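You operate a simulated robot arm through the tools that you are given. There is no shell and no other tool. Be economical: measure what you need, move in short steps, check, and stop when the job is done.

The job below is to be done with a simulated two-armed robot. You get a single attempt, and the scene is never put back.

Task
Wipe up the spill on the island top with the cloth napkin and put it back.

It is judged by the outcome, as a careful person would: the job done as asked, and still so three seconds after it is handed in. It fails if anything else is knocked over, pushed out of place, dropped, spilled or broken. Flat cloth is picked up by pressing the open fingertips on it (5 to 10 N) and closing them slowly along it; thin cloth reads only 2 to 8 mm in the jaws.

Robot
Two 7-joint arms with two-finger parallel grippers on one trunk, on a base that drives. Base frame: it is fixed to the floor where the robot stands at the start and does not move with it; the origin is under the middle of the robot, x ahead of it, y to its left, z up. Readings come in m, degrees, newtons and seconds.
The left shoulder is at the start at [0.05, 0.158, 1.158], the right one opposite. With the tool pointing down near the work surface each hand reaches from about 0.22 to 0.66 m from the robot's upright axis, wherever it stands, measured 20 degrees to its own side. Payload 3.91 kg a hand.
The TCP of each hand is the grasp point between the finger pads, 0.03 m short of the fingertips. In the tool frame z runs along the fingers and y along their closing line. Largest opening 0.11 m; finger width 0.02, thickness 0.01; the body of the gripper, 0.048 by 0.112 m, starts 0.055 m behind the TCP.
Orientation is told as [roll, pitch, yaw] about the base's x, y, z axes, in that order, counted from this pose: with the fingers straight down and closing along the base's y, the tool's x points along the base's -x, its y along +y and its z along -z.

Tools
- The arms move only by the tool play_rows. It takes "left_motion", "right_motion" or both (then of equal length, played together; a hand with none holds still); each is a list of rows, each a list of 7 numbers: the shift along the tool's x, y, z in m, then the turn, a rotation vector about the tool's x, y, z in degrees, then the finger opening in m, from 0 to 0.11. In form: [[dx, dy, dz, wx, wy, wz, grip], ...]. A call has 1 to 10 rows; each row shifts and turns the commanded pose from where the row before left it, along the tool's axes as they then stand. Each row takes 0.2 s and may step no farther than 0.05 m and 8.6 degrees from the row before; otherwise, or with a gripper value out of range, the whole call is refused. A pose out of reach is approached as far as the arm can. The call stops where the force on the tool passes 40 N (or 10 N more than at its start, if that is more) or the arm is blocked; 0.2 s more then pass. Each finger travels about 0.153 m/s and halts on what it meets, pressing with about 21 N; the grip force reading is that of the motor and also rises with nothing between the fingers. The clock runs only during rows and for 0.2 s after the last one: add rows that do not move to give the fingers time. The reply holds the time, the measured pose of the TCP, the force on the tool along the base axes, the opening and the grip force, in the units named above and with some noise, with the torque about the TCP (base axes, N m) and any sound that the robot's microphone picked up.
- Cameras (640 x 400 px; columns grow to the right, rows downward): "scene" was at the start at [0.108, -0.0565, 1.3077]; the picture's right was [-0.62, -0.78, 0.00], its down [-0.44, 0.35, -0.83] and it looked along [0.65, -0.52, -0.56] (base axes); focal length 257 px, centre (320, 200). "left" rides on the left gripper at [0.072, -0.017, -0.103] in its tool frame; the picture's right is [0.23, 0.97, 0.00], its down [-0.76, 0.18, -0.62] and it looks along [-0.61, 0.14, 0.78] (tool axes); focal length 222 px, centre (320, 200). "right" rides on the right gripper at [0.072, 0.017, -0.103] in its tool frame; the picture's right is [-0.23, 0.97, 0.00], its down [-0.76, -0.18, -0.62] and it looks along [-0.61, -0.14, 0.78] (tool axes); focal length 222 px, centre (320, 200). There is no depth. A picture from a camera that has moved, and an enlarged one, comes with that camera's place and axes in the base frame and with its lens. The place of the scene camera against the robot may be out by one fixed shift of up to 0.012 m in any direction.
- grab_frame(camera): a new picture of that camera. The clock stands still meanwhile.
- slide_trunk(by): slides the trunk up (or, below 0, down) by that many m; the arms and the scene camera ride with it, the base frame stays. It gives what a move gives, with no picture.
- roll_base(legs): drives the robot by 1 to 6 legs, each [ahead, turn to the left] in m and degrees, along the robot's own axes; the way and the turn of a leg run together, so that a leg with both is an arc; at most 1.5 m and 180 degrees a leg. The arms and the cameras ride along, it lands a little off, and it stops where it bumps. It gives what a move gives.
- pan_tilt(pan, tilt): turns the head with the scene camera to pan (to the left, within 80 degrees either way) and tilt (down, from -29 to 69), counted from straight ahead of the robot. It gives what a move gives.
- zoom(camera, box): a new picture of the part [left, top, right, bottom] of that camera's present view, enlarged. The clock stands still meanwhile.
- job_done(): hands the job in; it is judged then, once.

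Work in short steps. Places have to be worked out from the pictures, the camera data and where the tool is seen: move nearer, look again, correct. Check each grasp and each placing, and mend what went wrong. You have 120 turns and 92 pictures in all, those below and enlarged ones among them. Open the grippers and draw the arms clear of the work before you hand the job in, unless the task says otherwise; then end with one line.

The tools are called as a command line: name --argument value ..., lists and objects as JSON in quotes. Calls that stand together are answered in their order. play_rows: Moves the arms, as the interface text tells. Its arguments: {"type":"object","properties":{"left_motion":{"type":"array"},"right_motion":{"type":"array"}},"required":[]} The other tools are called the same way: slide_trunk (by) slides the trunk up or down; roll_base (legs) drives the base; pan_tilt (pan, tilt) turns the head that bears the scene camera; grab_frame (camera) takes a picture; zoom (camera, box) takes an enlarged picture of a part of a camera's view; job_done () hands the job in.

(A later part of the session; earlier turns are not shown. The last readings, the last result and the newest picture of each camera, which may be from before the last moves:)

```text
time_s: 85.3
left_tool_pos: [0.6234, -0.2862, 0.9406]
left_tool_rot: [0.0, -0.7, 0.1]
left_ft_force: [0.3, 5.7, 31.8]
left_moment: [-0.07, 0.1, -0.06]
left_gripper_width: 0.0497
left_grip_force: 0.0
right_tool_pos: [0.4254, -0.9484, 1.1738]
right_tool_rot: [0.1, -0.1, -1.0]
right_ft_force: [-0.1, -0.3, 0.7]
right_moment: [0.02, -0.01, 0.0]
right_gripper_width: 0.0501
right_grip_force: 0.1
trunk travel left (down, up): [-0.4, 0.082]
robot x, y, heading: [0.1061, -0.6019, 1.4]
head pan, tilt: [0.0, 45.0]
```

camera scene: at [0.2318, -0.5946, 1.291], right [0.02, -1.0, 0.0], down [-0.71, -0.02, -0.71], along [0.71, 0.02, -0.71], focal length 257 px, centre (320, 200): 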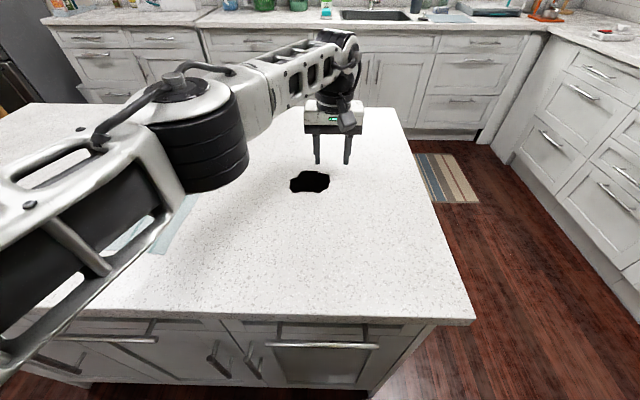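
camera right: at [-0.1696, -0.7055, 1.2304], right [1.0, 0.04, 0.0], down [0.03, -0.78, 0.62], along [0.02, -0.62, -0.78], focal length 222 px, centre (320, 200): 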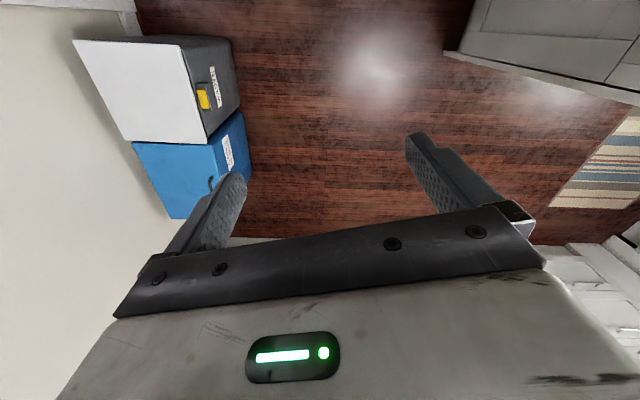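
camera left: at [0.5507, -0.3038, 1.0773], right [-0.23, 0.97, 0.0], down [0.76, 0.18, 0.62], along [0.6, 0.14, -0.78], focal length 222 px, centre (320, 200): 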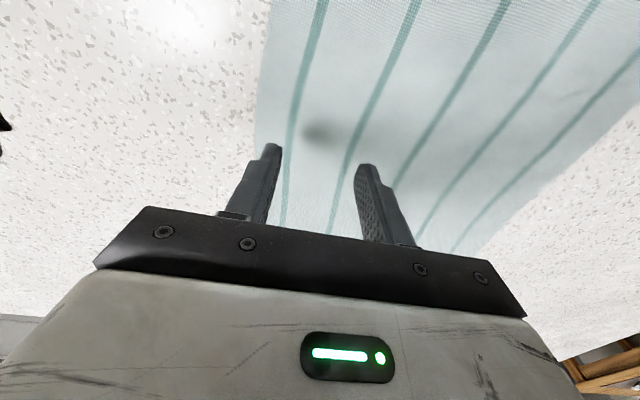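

Contact is at TCP z≈0.941 with 32 N, which is too firm. I back off about 4.5 mm to get near 8 N.

play_rows --left_motion '[[0, 0, -0.0045, 0, 0, 0, 0.05], [0, 0, 0, 0, 0, 0, 0.05]]'

```text
time_s: 85.9
left_tool_pos: [0.6227, -0.2855, 0.9409]
left_tool_rot: [-0.1, -0.1, 0.0]
left_ft_force: [4.0, 1.7, 19.3]
left_moment: [-0.13, -0.11, 0.01]
left_gripper_width: 0.0496
left_grip_force: 0.0
right_tool_pos: [0.4269, -0.9476, 1.1737]
right_tool_rot: [0.1, 0.0, -1.1]
right_ft_force: [-1.1, 0.3, -0.1]
right_moment: [0.04, 0.01, 0.03]
right_gripper_width: 0.05
right_grip_force: 0.1
trunk travel left (down, up): [-0.4, 0.082]
robot x, y, heading: [0.1081, -0.5994, 1.3]
head pan, tilt: [0.0, 45.0]
```

Still 19 N (about 2.8 N/mm), so I raise another 4 mm and then close slowly.

play_rows --left_motion '[[0, 0, -0.004, 0, 0, 0, 0.05], [0, 0, 0, 0, 0, 0, 0.05]]'

```text
time_s: 86.5
left_tool_pos: [0.6219, -0.2866, 0.9406]
left_tool_rot: [0.1, 0.5, -0.1]
left_ft_force: [-0.5, -0.4, 0.3]
left_moment: [0.01, 0.03, 0.01]
left_gripper_width: 0.0501
left_grip_force: 0.0
right_tool_pos: [0.4257, -0.9476, 1.1733]
right_tool_rot: [0.0, 0.2, -1.0]
right_ft_force: [-1.0, -0.4, -0.3]
right_moment: [0.0, -0.02, -0.01]
right_gripper_width: 0.0501
right_grip_force: 0.0
trunk travel left (down, up): [-0.4, 0.082]
robot x, y, heading: [0.1092, -0.5996, 1.2]
head pan, tilt: [0.0, 45.0]
```

Now it is just touching. I press down 2 mm and close slowly.

play_rows --left_motion '[[0, 0, 0.002, 0, 0, 0, 0.05], [0, 0, 0, 0, 0, 0, 0.044], [0, 0, 0, 0, 0, 0, 0.038], [0, 0, 0, 0, 0, 0, 0.032]]'

zoom --camera "left" --box '[160, 40, 480, 240]'

```text
time_s: 87.5
left_tool_pos: [0.6235, -0.2865, 0.9404]
left_tool_rot: [0.0, 0.2, 0.0]
left_ft_force: [-0.3, 0.0, 1.8]
left_moment: [-0.02, -0.04, -0.01]
left_gripper_width: 0.032
left_grip_force: 0.0
right_tool_pos: [0.4276, -0.949, 1.1736]
right_tool_rot: [-0.1, 0.1, -1.1]
right_ft_force: [-0.1, -0.1, 0.8]
right_moment: [-0.02, 0.04, -0.01]
right_gripper_width: 0.0502
right_grip_force: 0.0
trunk travel left (down, up): [-0.4, 0.082]
robot x, y, heading: [0.1118, -0.5977, 1.3]
head pan, tilt: [0.0, 45.0]
```

```text
2.00 times, centred on (320, 140) of left
camera zoom: at [0.5511, -0.3039, 1.0447], right [-0.23, 0.97, 0.0], down [0.76, 0.18, 0.62], along [0.6, 0.14, -0.78], focal length 444 px, centre (320, 320)
```

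zoom: 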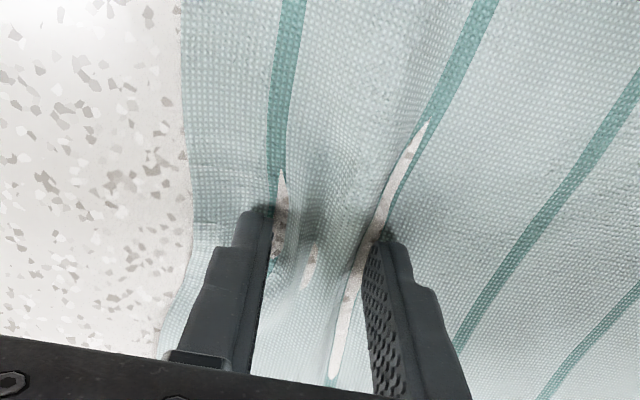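

A fold is forming between the tips, but the force is low at 2 N. I press 1.5 mm more and keep closing.

play_rows --left_motion '[[0, 0, 0.0015, 0, 0, 0, 0.032], [0, 0, 0, 0, 0, 0, 0.026], [0, 0, 0, 0, 0, 0, 0.02], [0, 0, 0, 0, 0, 0, 0.015], [0, 0, 0, 0, 0, 0, 0.01], [0, 0, 0, 0, 0, 0, 0.005], [0, 0, 0, 0, 0, 0, 0], [0, 0, 0, 0, 0, 0, 0]]'

zoom --camera "left" --box '[160, 40, 480, 240]'

```text
time_s: 89.3
left_tool_pos: [0.6215, -0.2864, 0.9405]
left_tool_rot: [-0.1, -0.1, 0.0]
left_ft_force: [0.7, 0.0, 13.5]
left_moment: [0.03, -0.05, 0.01]
left_gripper_width: 0.0021
left_grip_force: 20.6
right_tool_pos: [0.426, -0.949, 1.173]
right_tool_rot: [0.2, 0.0, -1.1]
right_ft_force: [-0.1, -0.3, -0.7]
right_moment: [-0.01, 0.03, -0.01]
right_gripper_width: 0.0498
right_grip_force: 0.0
trunk travel left (down, up): [-0.4, 0.082]
robot x, y, heading: [0.1097, -0.5995, 1.5]
head pan, tilt: [0.0, 45.0]
```

```text
2.00 times, centred on (320, 140) of left
camera zoom: at [0.5503, -0.3042, 1.0444], right [-0.23, 0.97, 0.0], down [0.76, 0.18, 0.62], along [0.61, 0.14, -0.78], focal length 444 px, centre (320, 320)
```

zoom: 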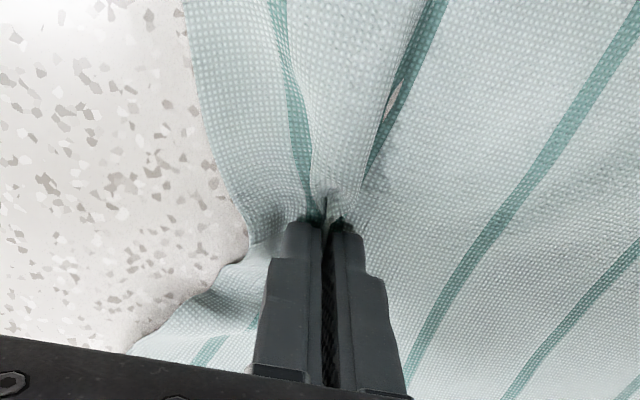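

The jaw reads 2.1 mm with the fold pinched. I ease the press by 2 mm and drag toward the spill in small steps to confirm the cloth follows.

play_rows --left_motion '[[0, 0, -0.002, 0, 0, 0, 0], [0, -0.015, 0, 0, 0, 0, 0], [0, -0.02, 0, 0, 0, 0, 0], [0, -0.02, 0, 0, 0, 0, 0], [0, -0.02, 0, 0, 0, 0, 0]]'

grab_frame --camera "left"

grab_frame --camera "scene"

```text
time_s: 90.5
left_tool_pos: [0.6229, -0.3616, 0.9407]
left_tool_rot: [0.1, 0.2, 0.0]
left_ft_force: [-0.1, 1.0, 6.9]
left_moment: [0.04, 0.0, 0.02]
left_gripper_width: 0.0024
left_grip_force: 20.6
right_tool_pos: [0.4266, -0.9476, 1.1729]
right_tool_rot: [0.1, 0.1, -1.1]
right_ft_force: [0.1, 0.7, -0.8]
right_moment: [-0.03, 0.01, 0.03]
right_gripper_width: 0.05
right_grip_force: 0.0
trunk travel left (down, up): [-0.4, 0.082]
robot x, y, heading: [0.1126, -0.5971, 1.3]
head pan, tilt: [0.0, 45.0]
```

```text
64 pictures are left
camera left: at [0.5509, -0.3799, 1.0446], right [-0.23, 0.97, 0.0], down [0.76, 0.18, 0.62], along [0.6, 0.14, -0.78], focal length 222 px, centre (320, 200)
```

left: 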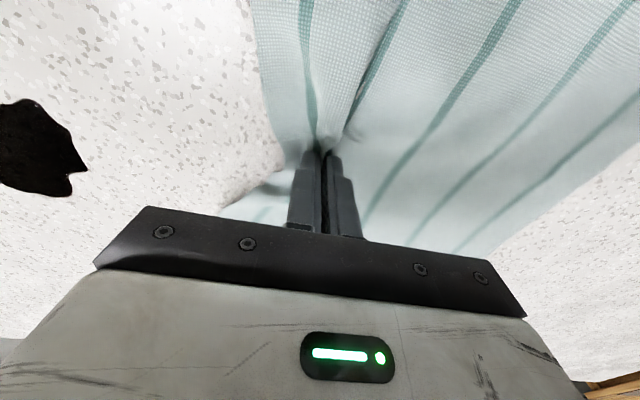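

```text
63 pictures are left
camera scene: at [0.2304, -0.5968, 1.2912], right [0.02, -1.0, 0.0], down [-0.71, -0.02, -0.71], along [0.71, 0.02, -0.71], focal length 257 px, centre (320, 200)
```

scene: 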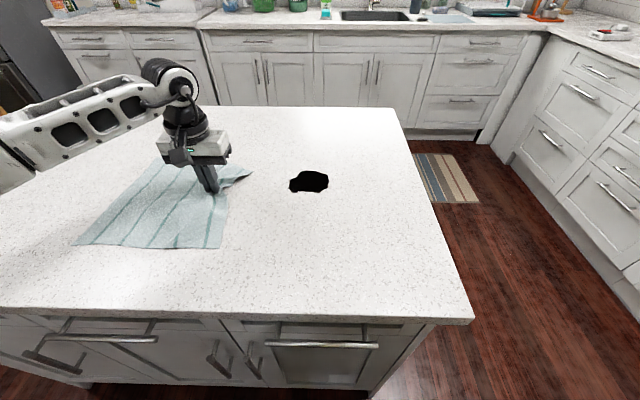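

The cloth follows well with about 7 N of press. I drag on across the spill, drifting to x≈0.66.

play_rows --left_motion '[[-0.005, -0.028, 0, 0, 0, 0, 0], [-0.005, -0.028, 0, 0, 0, 0, 0], [-0.005, -0.028, 0, 0, 0, 0, 0], [-0.005, -0.028, 0, 0, 0, 0, 0], [-0.005, -0.028, 0, 0, 0, 0, 0], [-0.005, -0.028, 0, 0, 0, 0, 0], [-0.005, -0.028, 0, 0, 0, 0, 0], [0, -0.028, 0, 0, 0, 0, 0], [0, -0.028, 0, 0, 0, 0, 0]]'

grab_frame --camera "left"

grab_frame --camera "scene"

```text
time_s: 92.5
left_tool_pos: [0.658, -0.6135, 0.9421]
left_tool_rot: [-0.1, 0.0, 0.0]
left_ft_force: [-0.9, 0.1, 5.6]
left_moment: [-0.03, 0.01, -0.01]
left_gripper_width: 0.0018
left_grip_force: 20.9
right_tool_pos: [0.4259, -0.9471, 1.1736]
right_tool_rot: [0.0, 0.0, -1.1]
right_ft_force: [-0.5, 0.8, -1.0]
right_moment: [-0.01, -0.02, -0.01]
right_gripper_width: 0.0502
right_grip_force: 0.0
trunk travel left (down, up): [-0.4, 0.082]
robot x, y, heading: [0.1089, -0.6004, 1.2]
head pan, tilt: [0.0, 45.0]
```

```text
62 pictures are left
camera left: at [0.5856, -0.6319, 1.0446], right [-0.23, 0.97, 0.0], down [0.76, 0.18, 0.62], along [0.6, 0.14, -0.78], focal length 222 px, centre (320, 200)
```

left: 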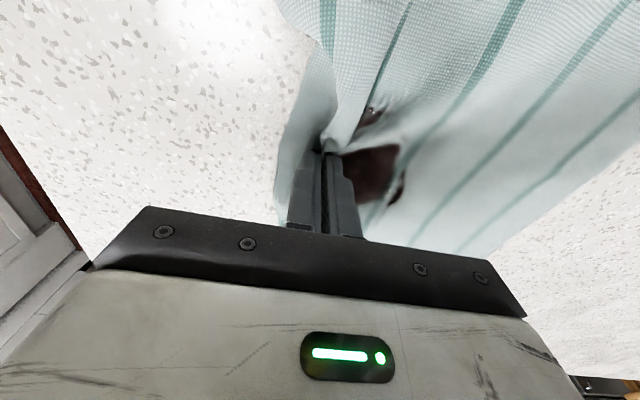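

```text
61 pictures are left
camera scene: at [0.2303, -0.5968, 1.2912], right [0.02, -1.0, 0.0], down [-0.71, -0.02, -0.71], along [0.71, 0.02, -0.71], focal length 257 px, centre (320, 200)
```

scene: 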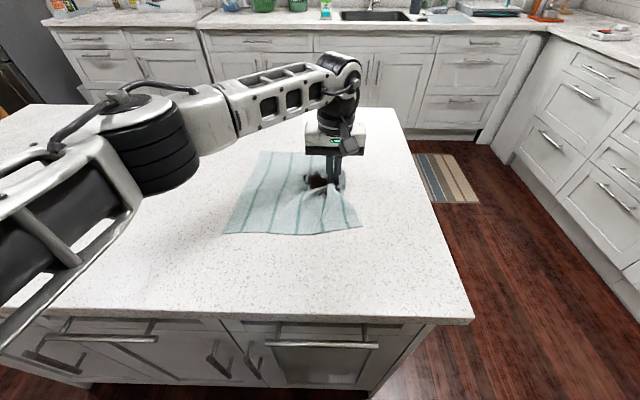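

The spill has thinned (now brownish), so wiping works. I scrub a zigzag over its area with the same press.

play_rows --left_motion '[[-0.03, 0, 0, 0, 0, 0, 0], [0, 0.02, 0, 0, 0, 0, 0], [0.035, 0, 0, 0, 0, 0, 0], [0.035, 0, 0, 0, 0, 0, 0], [0, 0.02, 0, 0, 0, 0, 0], [-0.04, 0, 0, 0, 0, 0, 0], [-0.04, 0, 0, 0, 0, 0, 0], [0, 0.02, 0, 0, 0, 0, 0], [0.04, 0, 0, 0, 0, 0, 0], [0.04, 0, 0, 0, 0, 0, 0]]'

play_rows --left_motion '[[0, 0.02, 0, 0, 0, 0, 0], [-0.04, 0, 0, 0, 0, 0, 0], [-0.04, 0, 0, 0, 0, 0, 0], [0, 0.02, 0, 0, 0, 0, 0], [0.04, 0, 0, 0, 0, 0, 0], [0.04, 0, 0, 0, 0, 0, 0], [-0.03, 0, 0, 0, 0, 0, 0]]'

grab_frame --camera "left"

grab_frame --camera "scene"

```text
time_s: 94.7
left_tool_pos: [0.6183, -0.5523, 0.9402]
left_tool_rot: [0.0, 0.0, 0.2]
left_ft_force: [3.8, 0.7, 14.0]
left_moment: [0.05, -0.11, -0.02]
left_gripper_width: 0.0023
left_grip_force: 21.3
right_tool_pos: [0.4261, -0.9466, 1.1734]
right_tool_rot: [0.0, -0.1, -1.1]
right_ft_force: [0.3, 0.2, 0.4]
right_moment: [0.02, 0.03, 0.0]
right_gripper_width: 0.0499
right_grip_force: 0.1
trunk travel left (down, up): [-0.4, 0.082]
robot x, y, heading: [0.1125, -0.5979, 1.3]
head pan, tilt: [0.0, 45.0]
```

```text
time_s: 96.3
left_tool_pos: [0.6474, -0.513, 0.9415]
left_tool_rot: [0.2, 0.2, 0.0]
left_ft_force: [0.2, -0.3, -0.6]
left_moment: [0.0, 0.04, 0.01]
left_gripper_width: 0.002
left_grip_force: 20.9
right_tool_pos: [0.4273, -0.9475, 1.1742]
right_tool_rot: [0.0, 0.1, -1.1]
right_ft_force: [-0.2, 0.2, -0.5]
right_moment: [-0.01, 0.0, 0.04]
right_gripper_width: 0.0501
right_grip_force: 0.1
trunk travel left (down, up): [-0.4, 0.082]
robot x, y, heading: [0.1128, -0.596, 1.2]
head pan, tilt: [0.0, 45.0]
```

```text
60 pictures are left
camera left: at [0.5749, -0.5314, 1.0452], right [-0.23, 0.97, 0.0], down [0.76, 0.18, 0.62], along [0.6, 0.14, -0.78], focal length 222 px, centre (320, 200)
```

left: 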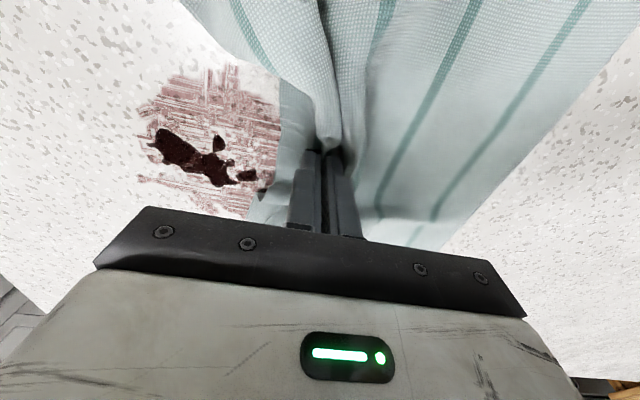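

```text
59 pictures are left
camera scene: at [0.2311, -0.5968, 1.2911], right [0.02, -1.0, 0.0], down [-0.71, -0.02, -0.71], along [0.71, 0.02, -0.71], focal length 257 px, centre (320, 200)
```

scene: 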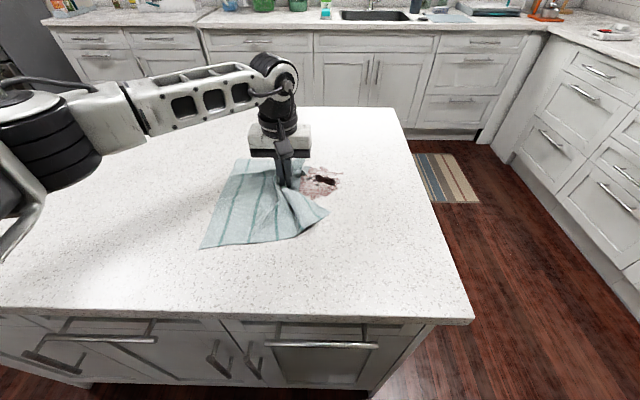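

The wiping works. A thin film plus a dark patch near (0.66, −0.59) remain, spanning x 0.605–0.71, y −0.625…−0.53. I press 2 mm more and run long strokes along y at several x.

play_rows --left_motion '[[0, 0, 0.002, 0, 0, 0, 0], [-0.004, -0.03, 0, 0, 0, 0, 0], [-0.004, -0.03, 0, 0, 0, 0, 0], [-0.004, -0.03, 0, 0, 0, 0, 0], [-0.004, -0.03, 0, 0, 0, 0, 0], [-0.02, 0, 0, 0, 0, 0, 0], [0, 0.035, 0, 0, 0, 0, 0], [0, 0.035, 0, 0, 0, 0, 0], [0, 0.035, 0, 0, 0, 0, 0], [-0.015, 0, 0, 0, 0, 0, 0]]'

play_rows --left_motion '[[0, -0.035, 0, 0, 0, 0, 0], [0, -0.035, 0, 0, 0, 0, 0], [0.01, -0.035, 0, 0, 0, 0, 0], [0.04, 0, 0, 0, 0, 0, 0], [0, 0.035, 0, 0, 0, 0, 0], [0, 0.035, 0, 0, 0, 0, 0], [0, 0.035, 0, 0, 0, 0, 0], [0.02, 0, 0, 0, 0, 0, 0]]'

play_rows --left_motion '[[0, -0.035, 0, 0, 0, 0, 0], [0, -0.035, 0, 0, 0, 0, 0], [0, -0.035, 0, 0, 0, 0, 0], [0.02, 0, 0, 0, 0, 0, 0], [0, 0.035, 0, 0, 0, 0, 0], [0, 0.035, 0, 0, 0, 0, 0], [0, 0.035, 0, 0, 0, 0, 0]]'

grab_frame --camera "left"

grab_frame --camera "scene"

```text
time_s: 98.5
left_tool_pos: [0.6981, -0.5277, 0.9402]
left_tool_rot: [0.2, -0.1, 0.1]
left_ft_force: [-7.6, -0.3, 20.5]
left_moment: [-0.06, 0.24, -0.04]
left_gripper_width: 0.0022
left_grip_force: 20.9
right_tool_pos: [0.4245, -0.9471, 1.1736]
right_tool_rot: [0.0, -0.1, -1.1]
right_ft_force: [0.4, 0.2, 0.2]
right_moment: [0.0, 0.01, -0.02]
right_gripper_width: 0.0499
right_grip_force: 0.0
trunk travel left (down, up): [-0.4, 0.082]
robot x, y, heading: [0.11, -0.5975, 1.4]
head pan, tilt: [0.0, 45.0]
```

```text
time_s: 100.3
left_tool_pos: [0.6238, -0.5247, 0.941]
left_tool_rot: [0.1, -0.2, 0.1]
left_ft_force: [7.2, 2.2, 24.3]
left_moment: [0.06, -0.14, 0.01]
left_gripper_width: 0.0022
left_grip_force: 20.9
left hand out of reach, approached as far as the arm can: row 3
right_tool_pos: [0.4255, -0.9471, 1.1733]
right_tool_rot: [0.0, 0.0, -1.1]
right_ft_force: [0.2, 0.5, -0.3]
right_moment: [0.01, -0.03, 0.0]
right_gripper_width: 0.0501
right_grip_force: 0.1
trunk travel left (down, up): [-0.4, 0.082]
robot x, y, heading: [0.112, -0.5974, 1.3]
head pan, tilt: [0.0, 45.0]
```

```text
time_s: 101.9
left_tool_pos: [0.6045, -0.5225, 0.941]
left_tool_rot: [-0.1, 0.0, 0.0]
left_ft_force: [0.2, -5.6, 21.6]
left_moment: [-0.17, 0.03, -0.02]
left_gripper_width: 0.0023
left_grip_force: 21.2
right_tool_pos: [0.4245, -0.9485, 1.1736]
right_tool_rot: [0.0, 0.1, -1.1]
right_ft_force: [-0.3, 0.2, 0.0]
right_moment: [0.0, 0.0, -0.01]
right_gripper_width: 0.05
right_grip_force: 0.0
trunk travel left (down, up): [-0.4, 0.082]
robot x, y, heading: [0.1106, -0.5956, 1.7]
head pan, tilt: [0.0, 45.0]
```

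```text
58 pictures are left
camera left: at [0.5314, -0.5401, 1.0444], right [-0.23, 0.97, 0.0], down [0.76, 0.18, 0.62], along [0.61, 0.14, -0.78], focal length 222 px, centre (320, 200)
```

left: 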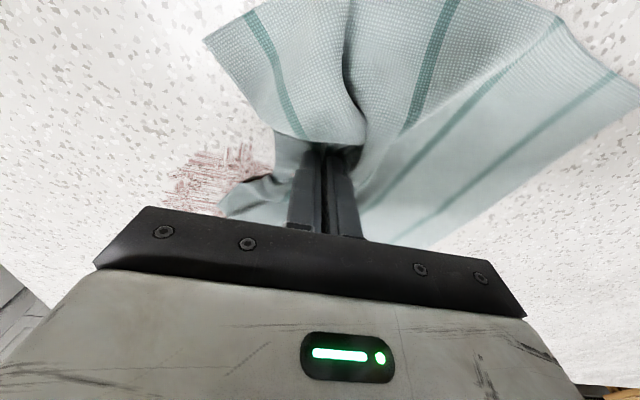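

```text
57 pictures are left
camera scene: at [0.2293, -0.597, 1.2913], right [0.02, -1.0, 0.0], down [-0.71, -0.02, -0.71], along [0.71, 0.02, -0.71], focal length 257 px, centre (320, 200)
```

scene: 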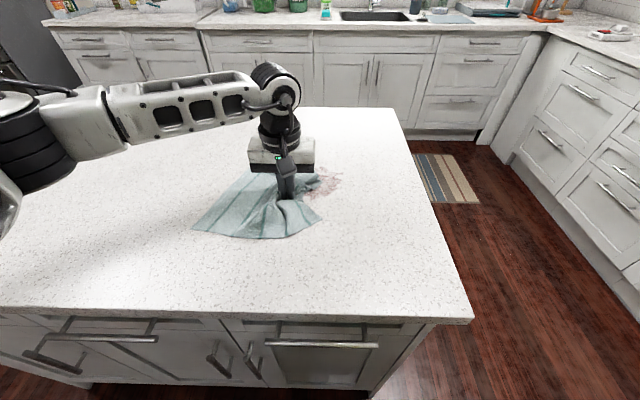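

Most of it is gone, with a faint film left at about x 0.61–0.70, y −0.64…−0.56. I ease the press slightly and scrub in x-strokes, working from y=−0.65 back.

play_rows --left_motion '[[-0.001, -0.032, -0.0015, 0, 0, 0, 0], [-0.001, -0.032, 0, 0, 0, 0, 0], [-0.001, -0.032, 0, 0, 0, 0, 0], [0, -0.032, 0, 0, 0, 0, 0], [-0.04, 0.003, 0, 0, 0, 0, 0], [-0.035, 0.003, 0, 0, 0, 0, 0], [0.04, 0.008, 0, 0, 0, 0, 0], [0.04, 0.008, 0, 0, 0, 0, 0], [-0.045, 0.008, 0, 0, 0, 0, 0], [-0.04, 0.008, 0, 0, 0, 0, 0]]'

play_rows --left_motion '[[0.045, 0.008, 0, 0, 0, 0, 0], [0.045, 0.008, 0, 0, 0, 0, 0], [-0.045, 0.008, 0, 0, 0, 0, 0], [-0.045, 0.008, 0, 0, 0, 0, 0], [0.045, 0.008, 0, 0, 0, 0, 0], [0.045, 0.008, 0, 0, 0, 0, 0], [-0.045, 0.008, 0, 0, 0, 0, 0], [-0.045, 0.008, 0, 0, 0, 0, 0], [0.045, 0.01, 0, 0, 0, 0, 0], [0.045, 0.01, 0, 0, 0, 0, 0]]'

grab_frame --camera "left"

grab_frame --camera "scene"

```text
time_s: 104.1
left_tool_pos: [0.6729, -0.6158, 0.9405]
left_tool_rot: [-0.1, 0.2, -0.2]
left_ft_force: [-1.0, -1.5, 3.2]
left_moment: [-0.02, 0.03, 0.02]
left_gripper_width: 0.0024
left_grip_force: 20.8
left hand out of reach, approached as far as the arm can: row 6
right_tool_pos: [0.4269, -0.9482, 1.1723]
right_tool_rot: [0.1, 0.1, -1.1]
right_ft_force: [-0.1, 0.2, -0.3]
right_moment: [0.03, -0.02, 0.02]
right_gripper_width: 0.0502
right_grip_force: 0.0
trunk travel left (down, up): [-0.4, 0.082]
robot x, y, heading: [0.1113, -0.6018, 1.3]
head pan, tilt: [0.0, 45.0]
```

```text
time_s: 106.3
left_tool_pos: [0.5833, -0.5296, 0.9418]
left_tool_rot: [-0.1, 0.1, 0.0]
left_ft_force: [0.6, 0.8, 4.0]
left_moment: [0.03, -0.02, 0.01]
left_gripper_width: 0.0021
left_grip_force: 20.7
right_tool_pos: [0.4261, -0.9483, 1.1738]
right_tool_rot: [0.1, 0.2, -1.1]
right_ft_force: [-0.2, 0.1, 0.3]
right_moment: [0.02, 0.0, -0.04]
right_gripper_width: 0.0501
right_grip_force: 0.1
trunk travel left (down, up): [-0.4, 0.082]
robot x, y, heading: [0.1116, -0.5988, 1.5]
head pan, tilt: [0.0, 45.0]
```

```text
56 pictures are left
camera left: at [0.5115, -0.5487, 1.0449], right [-0.23, 0.97, 0.0], down [0.76, 0.18, 0.62], along [0.61, 0.14, -0.78], focal length 222 px, centre (320, 200)
```

left: 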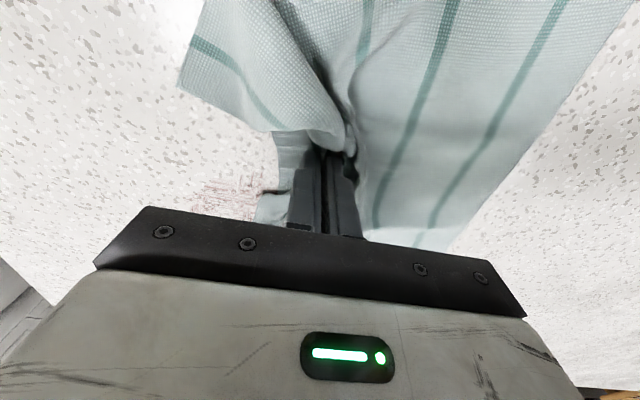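

```text
55 pictures are left
camera scene: at [0.2306, -0.5962, 1.2912], right [0.02, -1.0, 0.0], down [-0.71, -0.02, -0.71], along [0.71, 0.02, -0.71], focal length 257 px, centre (320, 200)
```

scene: 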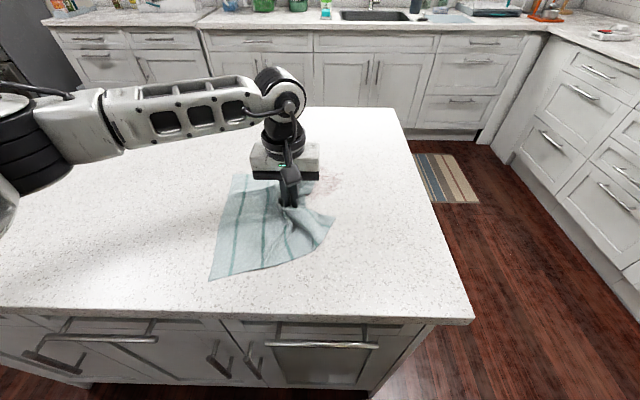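

Nearly clean. I do one more round of y-strokes at x 0.645–0.70 with slightly more press.

play_rows --left_motion '[[-0.031, 0.003, 0.001, 0, 0, 0, 0], [-0.031, 0.003, 0, 0, 0, 0, 0], [-0.005, -0.038, 0, 0, 0, 0, 0], [0, -0.038, 0, 0, 0, 0, 0], [0, -0.038, 0, 0, 0, 0, 0], [-0.018, 0, 0, 0, 0, 0, 0], [0, 0.037, 0, 0, 0, 0, 0], [0, 0.037, 0, 0, 0, 0, 0], [0, 0.037, 0, 0, 0, 0, 0], [-0.018, 0, 0, 0, 0, 0, 0]]'

play_rows --left_motion '[[0, -0.036, 0, 0, 0, 0, 0], [0, -0.036, 0, 0, 0, 0, 0], [0, -0.032, 0, 0, 0, 0, 0], [-0.01, 0.02, 0, 0, 0, 0, 0], [-0.006, 0.03, 0, 0, 0, 0, 0], [0, 0.03, 0, 0, 0, 0, 0], [0.03, -0.02, 0, 0, 0, 0, 0], [0, -0.036, 0, 0, 0, 0, 0], [0, -0.036, 0, 0, 0, 0, 0]]'

play_rows --left_motion '[[0.02, 0.04, 0, 0, 0, 0, 0], [0.02, 0.04, 0, 0, 0, 0, 0], [0.02, 0.04, 0, 0, 0, 0, 0], [0, 0.04, 0, 0, 0, 0, 0]]'

grab_frame --camera "scene"

grab_frame --camera "left"

```text
time_s: 108.5
left_tool_pos: [0.6867, -0.5276, 0.9403]
left_tool_rot: [0.1, 0.1, 0.0]
left_ft_force: [-2.9, -0.6, 11.4]
left_moment: [0.0, 0.09, 0.0]
left_gripper_width: 0.0024
left_grip_force: 20.7
right_tool_pos: [0.426, -0.9482, 1.1736]
right_tool_rot: [0.0, 0.1, -0.9]
right_ft_force: [-0.7, 0.3, -0.1]
right_moment: [0.01, -0.02, 0.01]
right_gripper_width: 0.0499
right_grip_force: 0.1
trunk travel left (down, up): [-0.4, 0.082]
robot x, y, heading: [0.1103, -0.598, 1.2]
head pan, tilt: [0.0, 45.0]
```

```text
time_s: 110.5
left_tool_pos: [0.6709, -0.6337, 0.9414]
left_tool_rot: [0.0, 0.1, 0.0]
left_ft_force: [-1.0, 0.1, 6.4]
left_moment: [0.02, -0.01, 0.0]
left_gripper_width: 0.0024
left_grip_force: 20.7
left hand out of reach, approached as far as the arm can: row 3, 5
right_tool_pos: [0.4262, -0.9479, 1.1741]
right_tool_rot: [-0.1, 0.1, -1.1]
right_ft_force: [0.9, -0.4, 0.4]
right_moment: [-0.01, 0.02, -0.01]
right_gripper_width: 0.0501
right_grip_force: 0.0
trunk travel left (down, up): [-0.4, 0.082]
robot x, y, heading: [0.1105, -0.5981, 1.4]
head pan, tilt: [0.0, 45.0]
```

```text
time_s: 111.5
left_tool_pos: [0.6116, -0.4709, 0.942]
left_tool_rot: [0.1, 0.1, 0.0]
left_ft_force: [0.2, -1.2, 2.8]
left_moment: [0.0, -0.03, 0.02]
left_gripper_width: 0.0022
left_grip_force: 20.6
right_tool_pos: [0.4255, -0.9469, 1.1738]
right_tool_rot: [0.0, 0.1, -1.1]
right_ft_force: [0.3, 0.0, 1.5]
right_moment: [0.03, 0.04, -0.04]
right_gripper_width: 0.0503
right_grip_force: 0.0
trunk travel left (down, up): [-0.4, 0.082]
robot x, y, heading: [0.1103, -0.5969, 1.4]
head pan, tilt: [0.0, 45.0]
```

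```text
54 pictures are left
camera scene: at [0.2307, -0.5962, 1.2912], right [0.02, -1.0, 0.0], down [-0.71, -0.02, -0.71], along [0.71, 0.02, -0.71], focal length 257 px, centre (320, 200)
```

scene: 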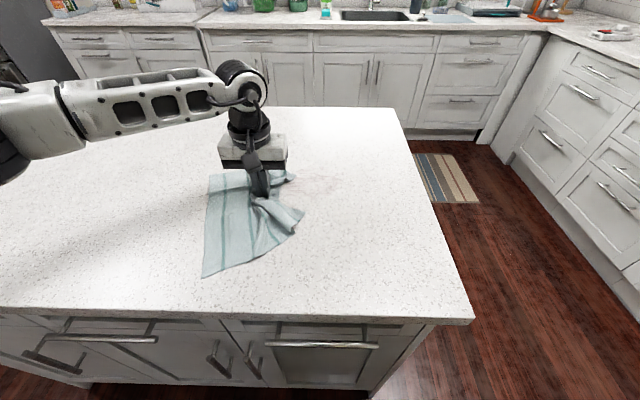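

```text
53 pictures are left
camera left: at [0.5389, -0.4889, 1.0454], right [-0.23, 0.97, 0.0], down [0.76, 0.18, 0.62], along [0.6, 0.14, -0.78], focal length 222 px, centre (320, 200)
```

left: 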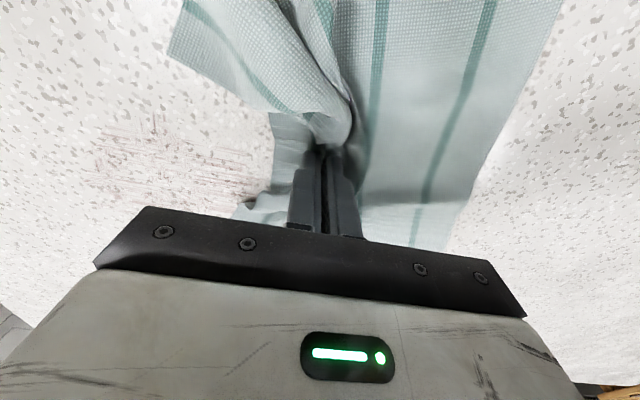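

zoom --camera "scene" --box '[260, 140, 380, 215]'

```text
5.33 times, centred on (320, 178) of scene
camera zoom: at [0.2307, -0.5962, 1.2912], right [0.02, -1.0, 0.0], down [-0.71, -0.02, -0.71], along [0.71, 0.02, -0.71], focal length 1371 px, centre (320, 320)
```

zoom: 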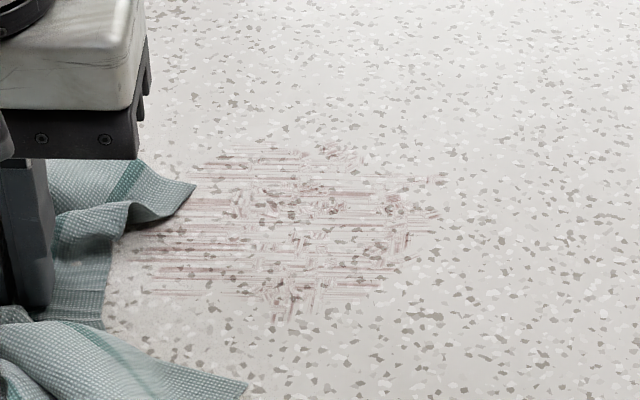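

Faint streaks remain over x≈0.60–0.71, y≈−0.64…−0.50. I scrub densely again with short x-strokes, stepping toward −y.

play_rows --left_motion '[[0.012, -0.024, 0.0015, 0, 0, 0, 0], [-0.049, -0.005, 0, 0, 0, 0, 0], [-0.049, -0.005, 0, 0, 0, 0, 0], [0.049, -0.006, 0, 0, 0, 0, 0], [0.049, -0.006, 0, 0, 0, 0, 0], [-0.049, -0.006, 0, 0, 0, 0, 0], [-0.049, -0.006, 0, 0, 0, 0, 0], [0.049, -0.006, 0, 0, 0, 0, 0], [0.049, -0.006, 0, 0, 0, 0, 0]]'

play_rows --left_motion '[[-0.049, -0.006, 0, 0, 0, 0, 0], [-0.049, -0.006, 0, 0, 0, 0, 0], [0.049, -0.006, 0, 0, 0, 0, 0], [0.049, -0.006, 0, 0, 0, 0, 0], [-0.049, -0.006, 0, 0, 0, 0, 0], [-0.049, -0.006, 0, 0, 0, 0, 0], [0.049, -0.006, 0, 0, 0, 0, 0], [0.049, -0.006, 0, 0, 0, 0, 0]]'

play_rows --left_motion '[[-0.049, -0.006, 0, 0, 0, 0, 0], [-0.042, -0.006, 0, 0, 0, 0, 0], [0.045, -0.006, 0, 0, 0, 0, 0], [0.045, -0.006, 0, 0, 0, 0, 0], [-0.042, -0.006, 0, 0, 0, 0, 0], [-0.042, -0.006, 0, 0, 0, 0, 0], [0.045, -0.004, 0, 0, 0, 0, 0], [0.045, -0.004, 0, 0, 0, 0, 0], [-0.035, -0.002, 0, 0, 0, 0, 0], [-0.035, -0.002, 0, 0, 0, 0, 0]]'

play_rows --left_motion '[[0.01, 0.04, 0, 0, 0, 0, 0], [0.01, 0.04, 0, 0, 0, 0, 0], [0.01, 0.04, 0, 0, 0, 0, 0], [0.01, 0.04, 0, 0, 0, 0, 0]]'

zoom --camera "scene" --box '[220, 130, 380, 230]'

```text
time_s: 113.5
left_tool_pos: [0.6016, -0.5446, 0.9412]
left_tool_rot: [0.1, 0.0, 0.1]
left_ft_force: [5.0, 0.9, 16.2]
left_moment: [-0.01, -0.13, 0.01]
left_gripper_width: 0.0022
left_grip_force: 21.2
right_tool_pos: [0.426, -0.9468, 1.1731]
right_tool_rot: [0.0, 0.0, -1.0]
right_ft_force: [0.2, 0.9, -0.7]
right_moment: [0.01, -0.03, -0.02]
right_gripper_width: 0.0501
right_grip_force: 0.1
trunk travel left (down, up): [-0.4, 0.082]
robot x, y, heading: [0.1117, -0.5967, 1.6]
head pan, tilt: [0.0, 45.0]
```

```text
time_s: 115.3
left_tool_pos: [0.6025, -0.5945, 0.9414]
left_tool_rot: [-0.1, -0.3, 0.2]
left_ft_force: [9.1, -0.3, 27.7]
left_moment: [0.02, -0.14, -0.01]
left_gripper_width: 0.0022
left_grip_force: 20.8
right_tool_pos: [0.4265, -0.9464, 1.1741]
right_tool_rot: [0.0, 0.0, -1.1]
right_ft_force: [0.3, 0.0, 0.3]
right_moment: [-0.01, -0.01, 0.0]
right_gripper_width: 0.0502
right_grip_force: 0.0
trunk travel left (down, up): [-0.4, 0.082]
robot x, y, heading: [0.1115, -0.6026, 1.3]
head pan, tilt: [0.0, 45.0]
```

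```text
time_s: 117.5
left_tool_pos: [0.6616, -0.6377, 0.9421]
left_tool_rot: [0.0, 0.0, -0.1]
left_ft_force: [-9.7, -1.3, 28.7]
left_moment: [-0.06, 0.35, -0.01]
left_gripper_width: 0.0023
left_grip_force: 20.0
left hand out of reach, approached as far as the arm can: row 6
right_tool_pos: [0.4245, -0.9473, 1.1757]
right_tool_rot: [0.0, -0.1, -1.2]
right_ft_force: [0.3, -0.2, -0.2]
right_moment: [-0.02, 0.0, -0.04]
right_gripper_width: 0.0502
right_grip_force: 0.0
trunk travel left (down, up): [-0.4, 0.082]
robot x, y, heading: [0.1134, -0.5976, 1.2]
head pan, tilt: [0.0, 45.0]
```

```text
time_s: 118.5
left_tool_pos: [0.6233, -0.4791, 0.941]
left_tool_rot: [0.0, -0.3, -0.1]
left_ft_force: [1.6, -7.2, 28.3]
left_moment: [-0.24, -0.01, 0.0]
left_gripper_width: 0.002
left_grip_force: 20.9
right_tool_pos: [0.4256, -0.9478, 1.1735]
right_tool_rot: [0.2, 0.0, -1.0]
right_ft_force: [-0.5, -0.3, 0.0]
right_moment: [-0.01, -0.02, 0.01]
right_gripper_width: 0.0502
right_grip_force: 0.0
trunk travel left (down, up): [-0.4, 0.082]
robot x, y, heading: [0.1087, -0.5989, 1.4]
head pan, tilt: [0.0, 45.0]
```

```text
4.00 times, centred on (300, 180) of scene
camera zoom: at [0.2289, -0.5974, 1.2915], right [0.02, -1.0, 0.0], down [-0.71, -0.02, -0.71], along [0.71, 0.02, -0.71], focal length 1028 px, centre (400, 280)
```

zoom: 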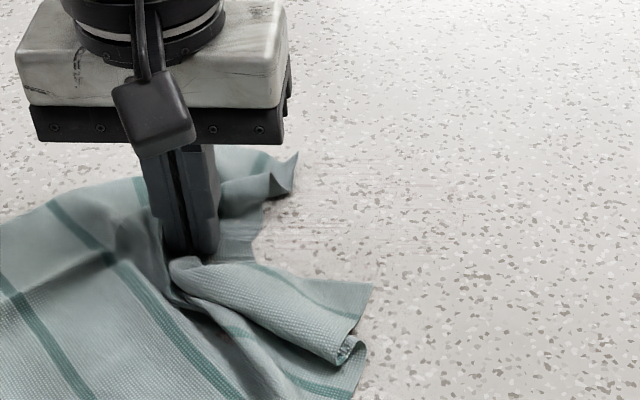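

The surface looks clean now. I ease the press, pull the cloth straight with the hand slightly lifted, release it, and rise to look.

play_rows --left_motion '[[0, 0, -0.012, 0, 0, 0, 0], [0, -0.03, 0, 0, 0, 0, 0], [0, -0.03, 0, 0, 0, 0, 0], [0, -0.02, 0.005, 0, 0, 0, 0], [0, 0, 0, 0, 0, 0, 0.02], [0, 0, 0, 0, 0, 0, 0.03], [0, 0, -0.03, 0, 0, 0, 0.03], [0, 0, -0.04, 0, 0, 0, 0.03], [0, 0.04, -0.03, 0, 0, 0, 0.05], [0, 0.04, -0.03, 0, 0, 0, 0.05]]'

play_rows --left_motion '[[0, 0.048, 0, 0, 0, 0, 0.05], [0, 0.048, 0, 0, 0, 0, 0.05], [0, 0.048, 0, 0, 0, 0, 0.05], [0, 0.048, 0, 0, 0, 0, 0.05], [0, 0.048, 0, 0, 0, 0, 0.05], [0, 0.048, 0, 0, 0, 0, 0.05]]'

grab_frame --camera "scene"

```text
time_s: 120.7
left_tool_pos: [0.6215, -0.4789, 1.0752]
left_tool_rot: [0.0, 0.1, -0.1]
left_ft_force: [-0.2, -0.8, -0.2]
left_moment: [0.0, 0.01, -0.01]
left_gripper_width: 0.0501
left_grip_force: 0.1
right_tool_pos: [0.4262, -0.9477, 1.1725]
right_tool_rot: [0.0, 0.1, -1.1]
right_ft_force: [0.3, 0.4, 1.0]
right_moment: [-0.05, -0.02, -0.01]
right_gripper_width: 0.0501
right_grip_force: 0.1
trunk travel left (down, up): [-0.4, 0.082]
robot x, y, heading: [0.1122, -0.6006, 0.9]
head pan, tilt: [0.0, 45.0]
```

```text
time_s: 122.1
left_tool_pos: [0.6242, -0.1893, 1.0757]
left_tool_rot: [0.0, 0.3, -0.1]
left_ft_force: [0.1, 0.6, -0.4]
left_moment: [-0.04, 0.0, 0.02]
left_gripper_width: 0.0499
left_grip_force: 0.1
right_tool_pos: [0.4272, -0.9466, 1.1737]
right_tool_rot: [0.0, 0.1, -1.1]
right_ft_force: [-0.4, -0.2, 0.3]
right_moment: [0.01, -0.03, 0.03]
right_gripper_width: 0.0499
right_grip_force: 0.1
trunk travel left (down, up): [-0.4, 0.082]
robot x, y, heading: [0.1158, -0.5962, 1.3]
head pan, tilt: [0.0, 45.0]
```

```text
50 pictures are left
camera scene: at [0.2309, -0.596, 1.2911], right [0.02, -1.0, 0.0], down [-0.71, -0.02, -0.71], along [0.71, 0.02, -0.71], focal length 257 px, centre (320, 200)
```

scene: 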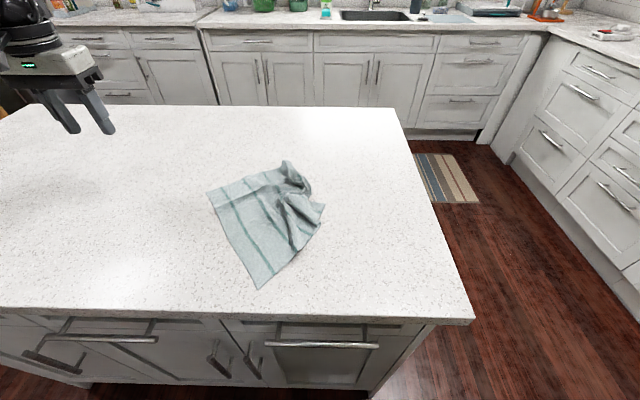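

The spill area behind the cloth looks clean, but the napkin is bunched and turned about 35°. I look closely before laying it back.

zoom --camera "scene" --box '[180, 130, 372, 250]'

zoom --camera "scene" --box '[196, 180, 372, 290]'

```text
3.33 times, centred on (276, 190) of scene
camera zoom: at [0.2309, -0.596, 1.2911], right [0.02, -1.0, 0.0], down [-0.71, -0.02, -0.71], along [0.71, 0.02, -0.71], focal length 857 px, centre (467, 233)
```

zoom: 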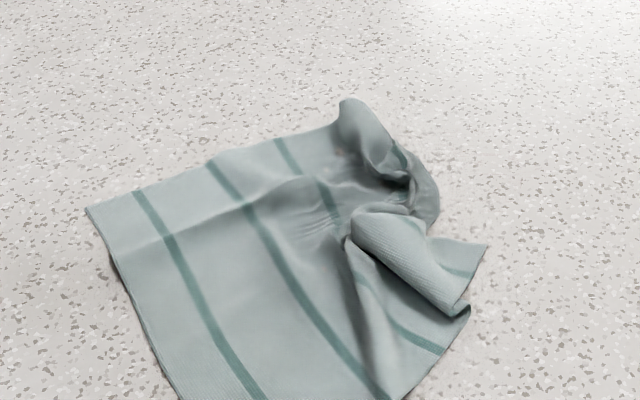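

```text
3.64 times, centred on (284, 235) of scene
camera zoom: at [0.2309, -0.596, 1.2911], right [0.02, -1.0, 0.0], down [-0.71, -0.02, -0.71], along [0.71, 0.02, -0.71], focal length 934 px, centre (451, 73)
```

zoom: 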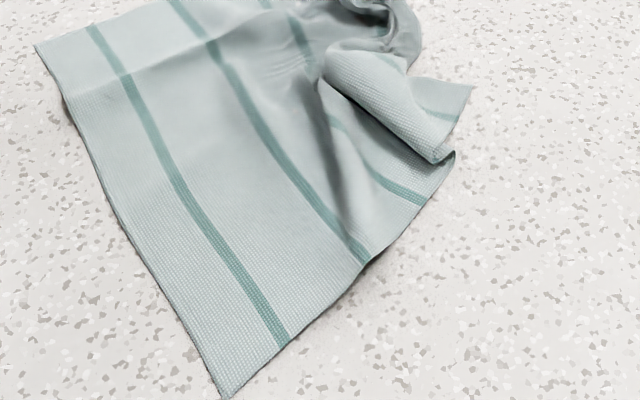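

The near-right corner is folded over at about (0.58, −0.60), and the far-right part is bunched. I'll pull the corners out one at a time, so I hover the wrist camera over the bunch first.

play_rows --left_motion '[[0.0138, -0.0434, 0, 0, 0, 0, 0.05], [0.0138, -0.0434, 0, 0, 0, 0, 0.05], [0.0138, -0.0434, 0, 0, 0, 0, 0.05], [0.0138, -0.0434, 0, 0, 0, 0, 0.05], [0.0138, -0.0434, 0, 0, 0, 0, 0.05], [0.0138, -0.0434, 0, 0, 0, 0, 0.05], [0.0138, -0.0434, 0, 0, 0, 0, 0.05], [0.0138, -0.0434, 0, 0, 0, 0, 0.05], [0.0138, -0.0434, 0, 0, 0, 0, 0.05]]'

grab_frame --camera "left"

```text
time_s: 124.1
left_tool_pos: [0.4993, -0.5818, 1.0768]
left_tool_rot: [0.1, 0.1, 0.2]
left_ft_force: [-0.4, 0.2, 0.4]
left_moment: [-0.02, -0.02, 0.0]
left_gripper_width: 0.05
left_grip_force: 0.1
right_tool_pos: [0.4273, -0.9489, 1.1733]
right_tool_rot: [0.1, 0.1, -1.2]
right_ft_force: [-0.1, -0.2, -0.8]
right_moment: [0.02, -0.02, 0.02]
right_gripper_width: 0.0501
right_grip_force: 0.0
trunk travel left (down, up): [-0.4, 0.082]
robot x, y, heading: [0.1107, -0.5984, 1.6]
head pan, tilt: [0.0, 45.0]
```

```text
47 pictures are left
camera left: at [0.4281, -0.5998, 1.1807], right [-0.23, 0.97, 0.0], down [0.76, 0.18, 0.62], along [0.6, 0.14, -0.78], focal length 222 px, centre (320, 200)
```

left: 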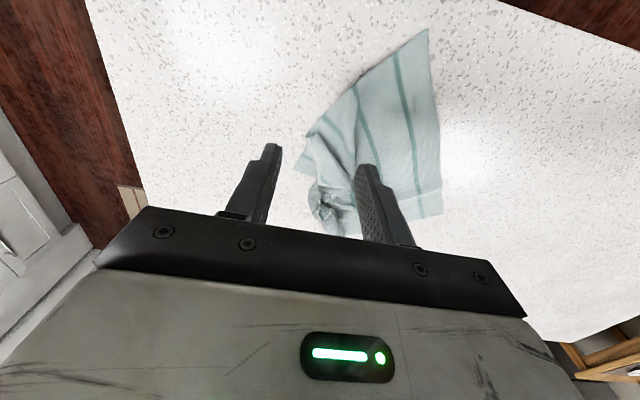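

The folded corner tip is at about (0.587, −0.598) in the wrist view too. I move over it and lower with a 4 cm opening.

play_rows --left_motion '[[-0.03, 0, 0.02, 0, 0, 0, 0.04], [-0.03, 0, 0.03, 0, 0, 0, 0.04], [-0.028, -0.004, 0.03, 0, 0, 0, 0.04], [0, 0, 0.03, 0, 0, 0, 0.04]]'

grab_frame --camera "left"

```text
time_s: 125.1
left_tool_pos: [0.5878, -0.5833, 0.9667]
left_tool_rot: [0.0, 0.1, 0.0]
left_ft_force: [0.3, -0.1, -0.6]
left_moment: [-0.01, 0.0, 0.0]
left_gripper_width: 0.0396
left_grip_force: 0.2
right_tool_pos: [0.4272, -0.9477, 1.1729]
right_tool_rot: [-0.1, 0.1, -1.1]
right_ft_force: [-0.2, 0.2, -0.5]
right_moment: [-0.01, 0.01, 0.01]
right_gripper_width: 0.05
right_grip_force: 0.0
trunk travel left (down, up): [-0.4, 0.082]
robot x, y, heading: [0.1046, -0.5966, 1.5]
head pan, tilt: [0.0, 45.0]
```

```text
46 pictures are left
camera left: at [0.5161, -0.6017, 1.0701], right [-0.23, 0.97, 0.0], down [0.76, 0.18, 0.62], along [0.6, 0.14, -0.78], focal length 222 px, centre (320, 200)
```

left: 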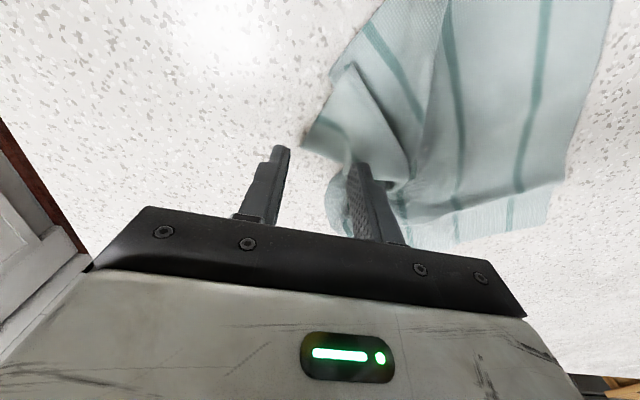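

The corner tip lies between the fingers. I press down and close slowly.

play_rows --left_motion '[[0, -0.002, 0.012, 0, 0, 0, 0.04], [0, 0, 0.009, 0, 0, 0, 0.04], [0, 0, 0.0045, 0, 0, 0, 0.04]]'

```text
time_s: 125.9
left_tool_pos: [0.5869, -0.5871, 0.941]
left_tool_rot: [0.0, -0.1, -0.1]
left_ft_force: [0.4, 0.6, 9.6]
left_moment: [0.32, -0.06, -0.02]
left_gripper_width: 0.0402
left_grip_force: 0.4
right_tool_pos: [0.4261, -0.9473, 1.174]
right_tool_rot: [0.0, 0.1, -1.2]
right_ft_force: [-0.1, 0.3, -0.5]
right_moment: [-0.03, -0.01, -0.01]
right_gripper_width: 0.0499
right_grip_force: 0.0
trunk travel left (down, up): [-0.4, 0.082]
robot x, y, heading: [0.1117, -0.5995, 1.3]
head pan, tilt: [0.0, 45.0]
```

At 9.6 N the press is right; I close slowly.

play_rows --left_motion '[[0, 0, 0, 0, 0, 0, 0.034], [0, 0, 0, 0, 0, 0, 0.028], [0, 0, 0, 0, 0, 0, 0.022], [0, 0, 0, 0, 0, 0, 0.016], [0, 0, 0, 0, 0, 0, 0.01], [0, 0, 0, 0, 0, 0, 0.005], [0, 0, 0, 0, 0, 0, 0], [0, 0, 0, 0, 0, 0, 0]]'

zoom --camera "left" --box '[160, 40, 480, 240]'

```text
time_s: 127.7
left_tool_pos: [0.5867, -0.5858, 0.9422]
left_tool_rot: [0.1, 0.1, -0.1]
left_ft_force: [1.7, 4.7, 21.1]
left_moment: [0.26, -0.22, 0.02]
left_gripper_width: 0.0021
left_grip_force: 20.7
right_tool_pos: [0.4256, -0.9478, 1.1743]
right_tool_rot: [0.1, 0.1, -1.1]
right_ft_force: [0.8, -0.4, 0.9]
right_moment: [0.0, 0.01, -0.01]
right_gripper_width: 0.0501
right_grip_force: 0.0
trunk travel left (down, up): [-0.4, 0.082]
robot x, y, heading: [0.1099, -0.5991, 1.5]
head pan, tilt: [0.0, 45.0]
```

```text
2.00 times, centred on (320, 140) of left
camera zoom: at [0.5144, -0.6041, 1.0447], right [-0.23, 0.97, 0.0], down [0.76, 0.18, 0.62], along [0.61, 0.14, -0.78], focal length 444 px, centre (320, 320)
```

zoom: 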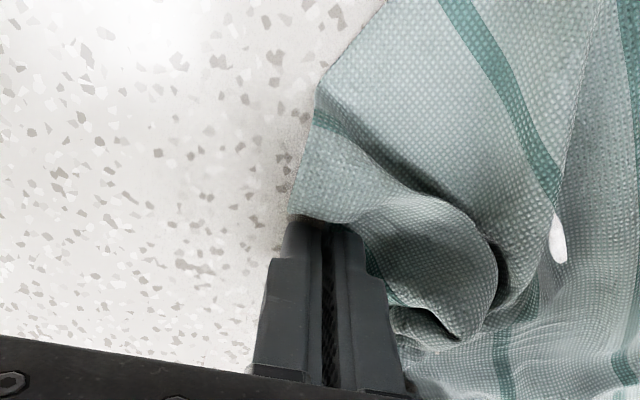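

The jaw reads 2.1 mm. I lift 1.5 cm and pull the corner outward, toward −y and a bit −x.

play_rows --left_motion '[[0, 0, -0.015, 0, 0, 0, 0], [0.01, -0.02, -0.005, 0, 0, 0, 0], [0.015, -0.025, 0, 0, 0, 0, 0], [0.015, -0.025, 0, 0, 0, 0, 0]]'

grab_frame --camera "scene"

```text
time_s: 128.7
left_tool_pos: [0.5476, -0.6575, 0.9589]
left_tool_rot: [0.1, 0.2, 0.0]
left_ft_force: [0.8, 0.2, -0.4]
left_moment: [-0.01, 0.0, -0.01]
left_gripper_width: 0.0023
left_grip_force: 20.7
right_tool_pos: [0.4253, -0.9483, 1.1723]
right_tool_rot: [0.0, 0.1, -1.1]
right_ft_force: [-0.2, 0.5, 0.0]
right_moment: [-0.02, -0.02, -0.01]
right_gripper_width: 0.0501
right_grip_force: 0.1
trunk travel left (down, up): [-0.4, 0.082]
robot x, y, heading: [0.1106, -0.5988, 1.4]
head pan, tilt: [0.0, 45.0]
```

```text
44 pictures are left
camera scene: at [0.2309, -0.5968, 1.2911], right [0.02, -1.0, 0.0], down [-0.71, -0.02, -0.71], along [0.71, 0.02, -0.71], focal length 257 px, centre (320, 200)
```

scene: 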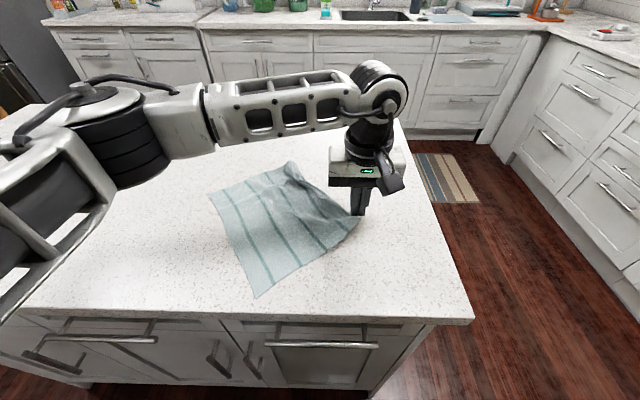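

The near-right corner unfolds nicely. I keep pulling it toward −x to rotate the napkin straight.

play_rows --left_motion '[[0.02, -0.015, 0, 0, 0, 0, 0], [0.025, -0.01, 0, 0, 0, 0, 0], [0.025, -0.005, 0.004, 0, 0, 0, 0], [0.02, 0, 0.006, 0, 0, 0, 0]]'

grab_frame --camera "scene"

```text
time_s: 129.7
left_tool_pos: [0.4569, -0.6843, 0.9523]
left_tool_rot: [0.0, 0.2, 0.0]
left_ft_force: [0.8, 0.3, 0.7]
left_moment: [-0.01, 0.0, -0.02]
left_gripper_width: 0.0022
left_grip_force: 21.5
right_tool_pos: [0.4265, -0.9473, 1.173]
right_tool_rot: [0.0, 0.1, -1.1]
right_ft_force: [0.0, -0.7, -0.8]
right_moment: [-0.03, -0.01, -0.01]
right_gripper_width: 0.05
right_grip_force: 0.0
trunk travel left (down, up): [-0.4, 0.082]
robot x, y, heading: [0.1112, -0.596, 1.1]
head pan, tilt: [0.0, 45.0]
```

```text
43 pictures are left
camera scene: at [0.2309, -0.5964, 1.2912], right [0.02, -1.0, 0.0], down [-0.71, -0.02, -0.71], along [0.71, 0.02, -0.71], focal length 257 px, centre (320, 200)
```

scene: 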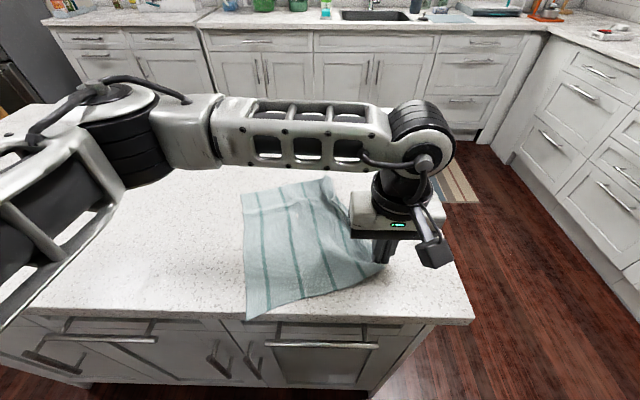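

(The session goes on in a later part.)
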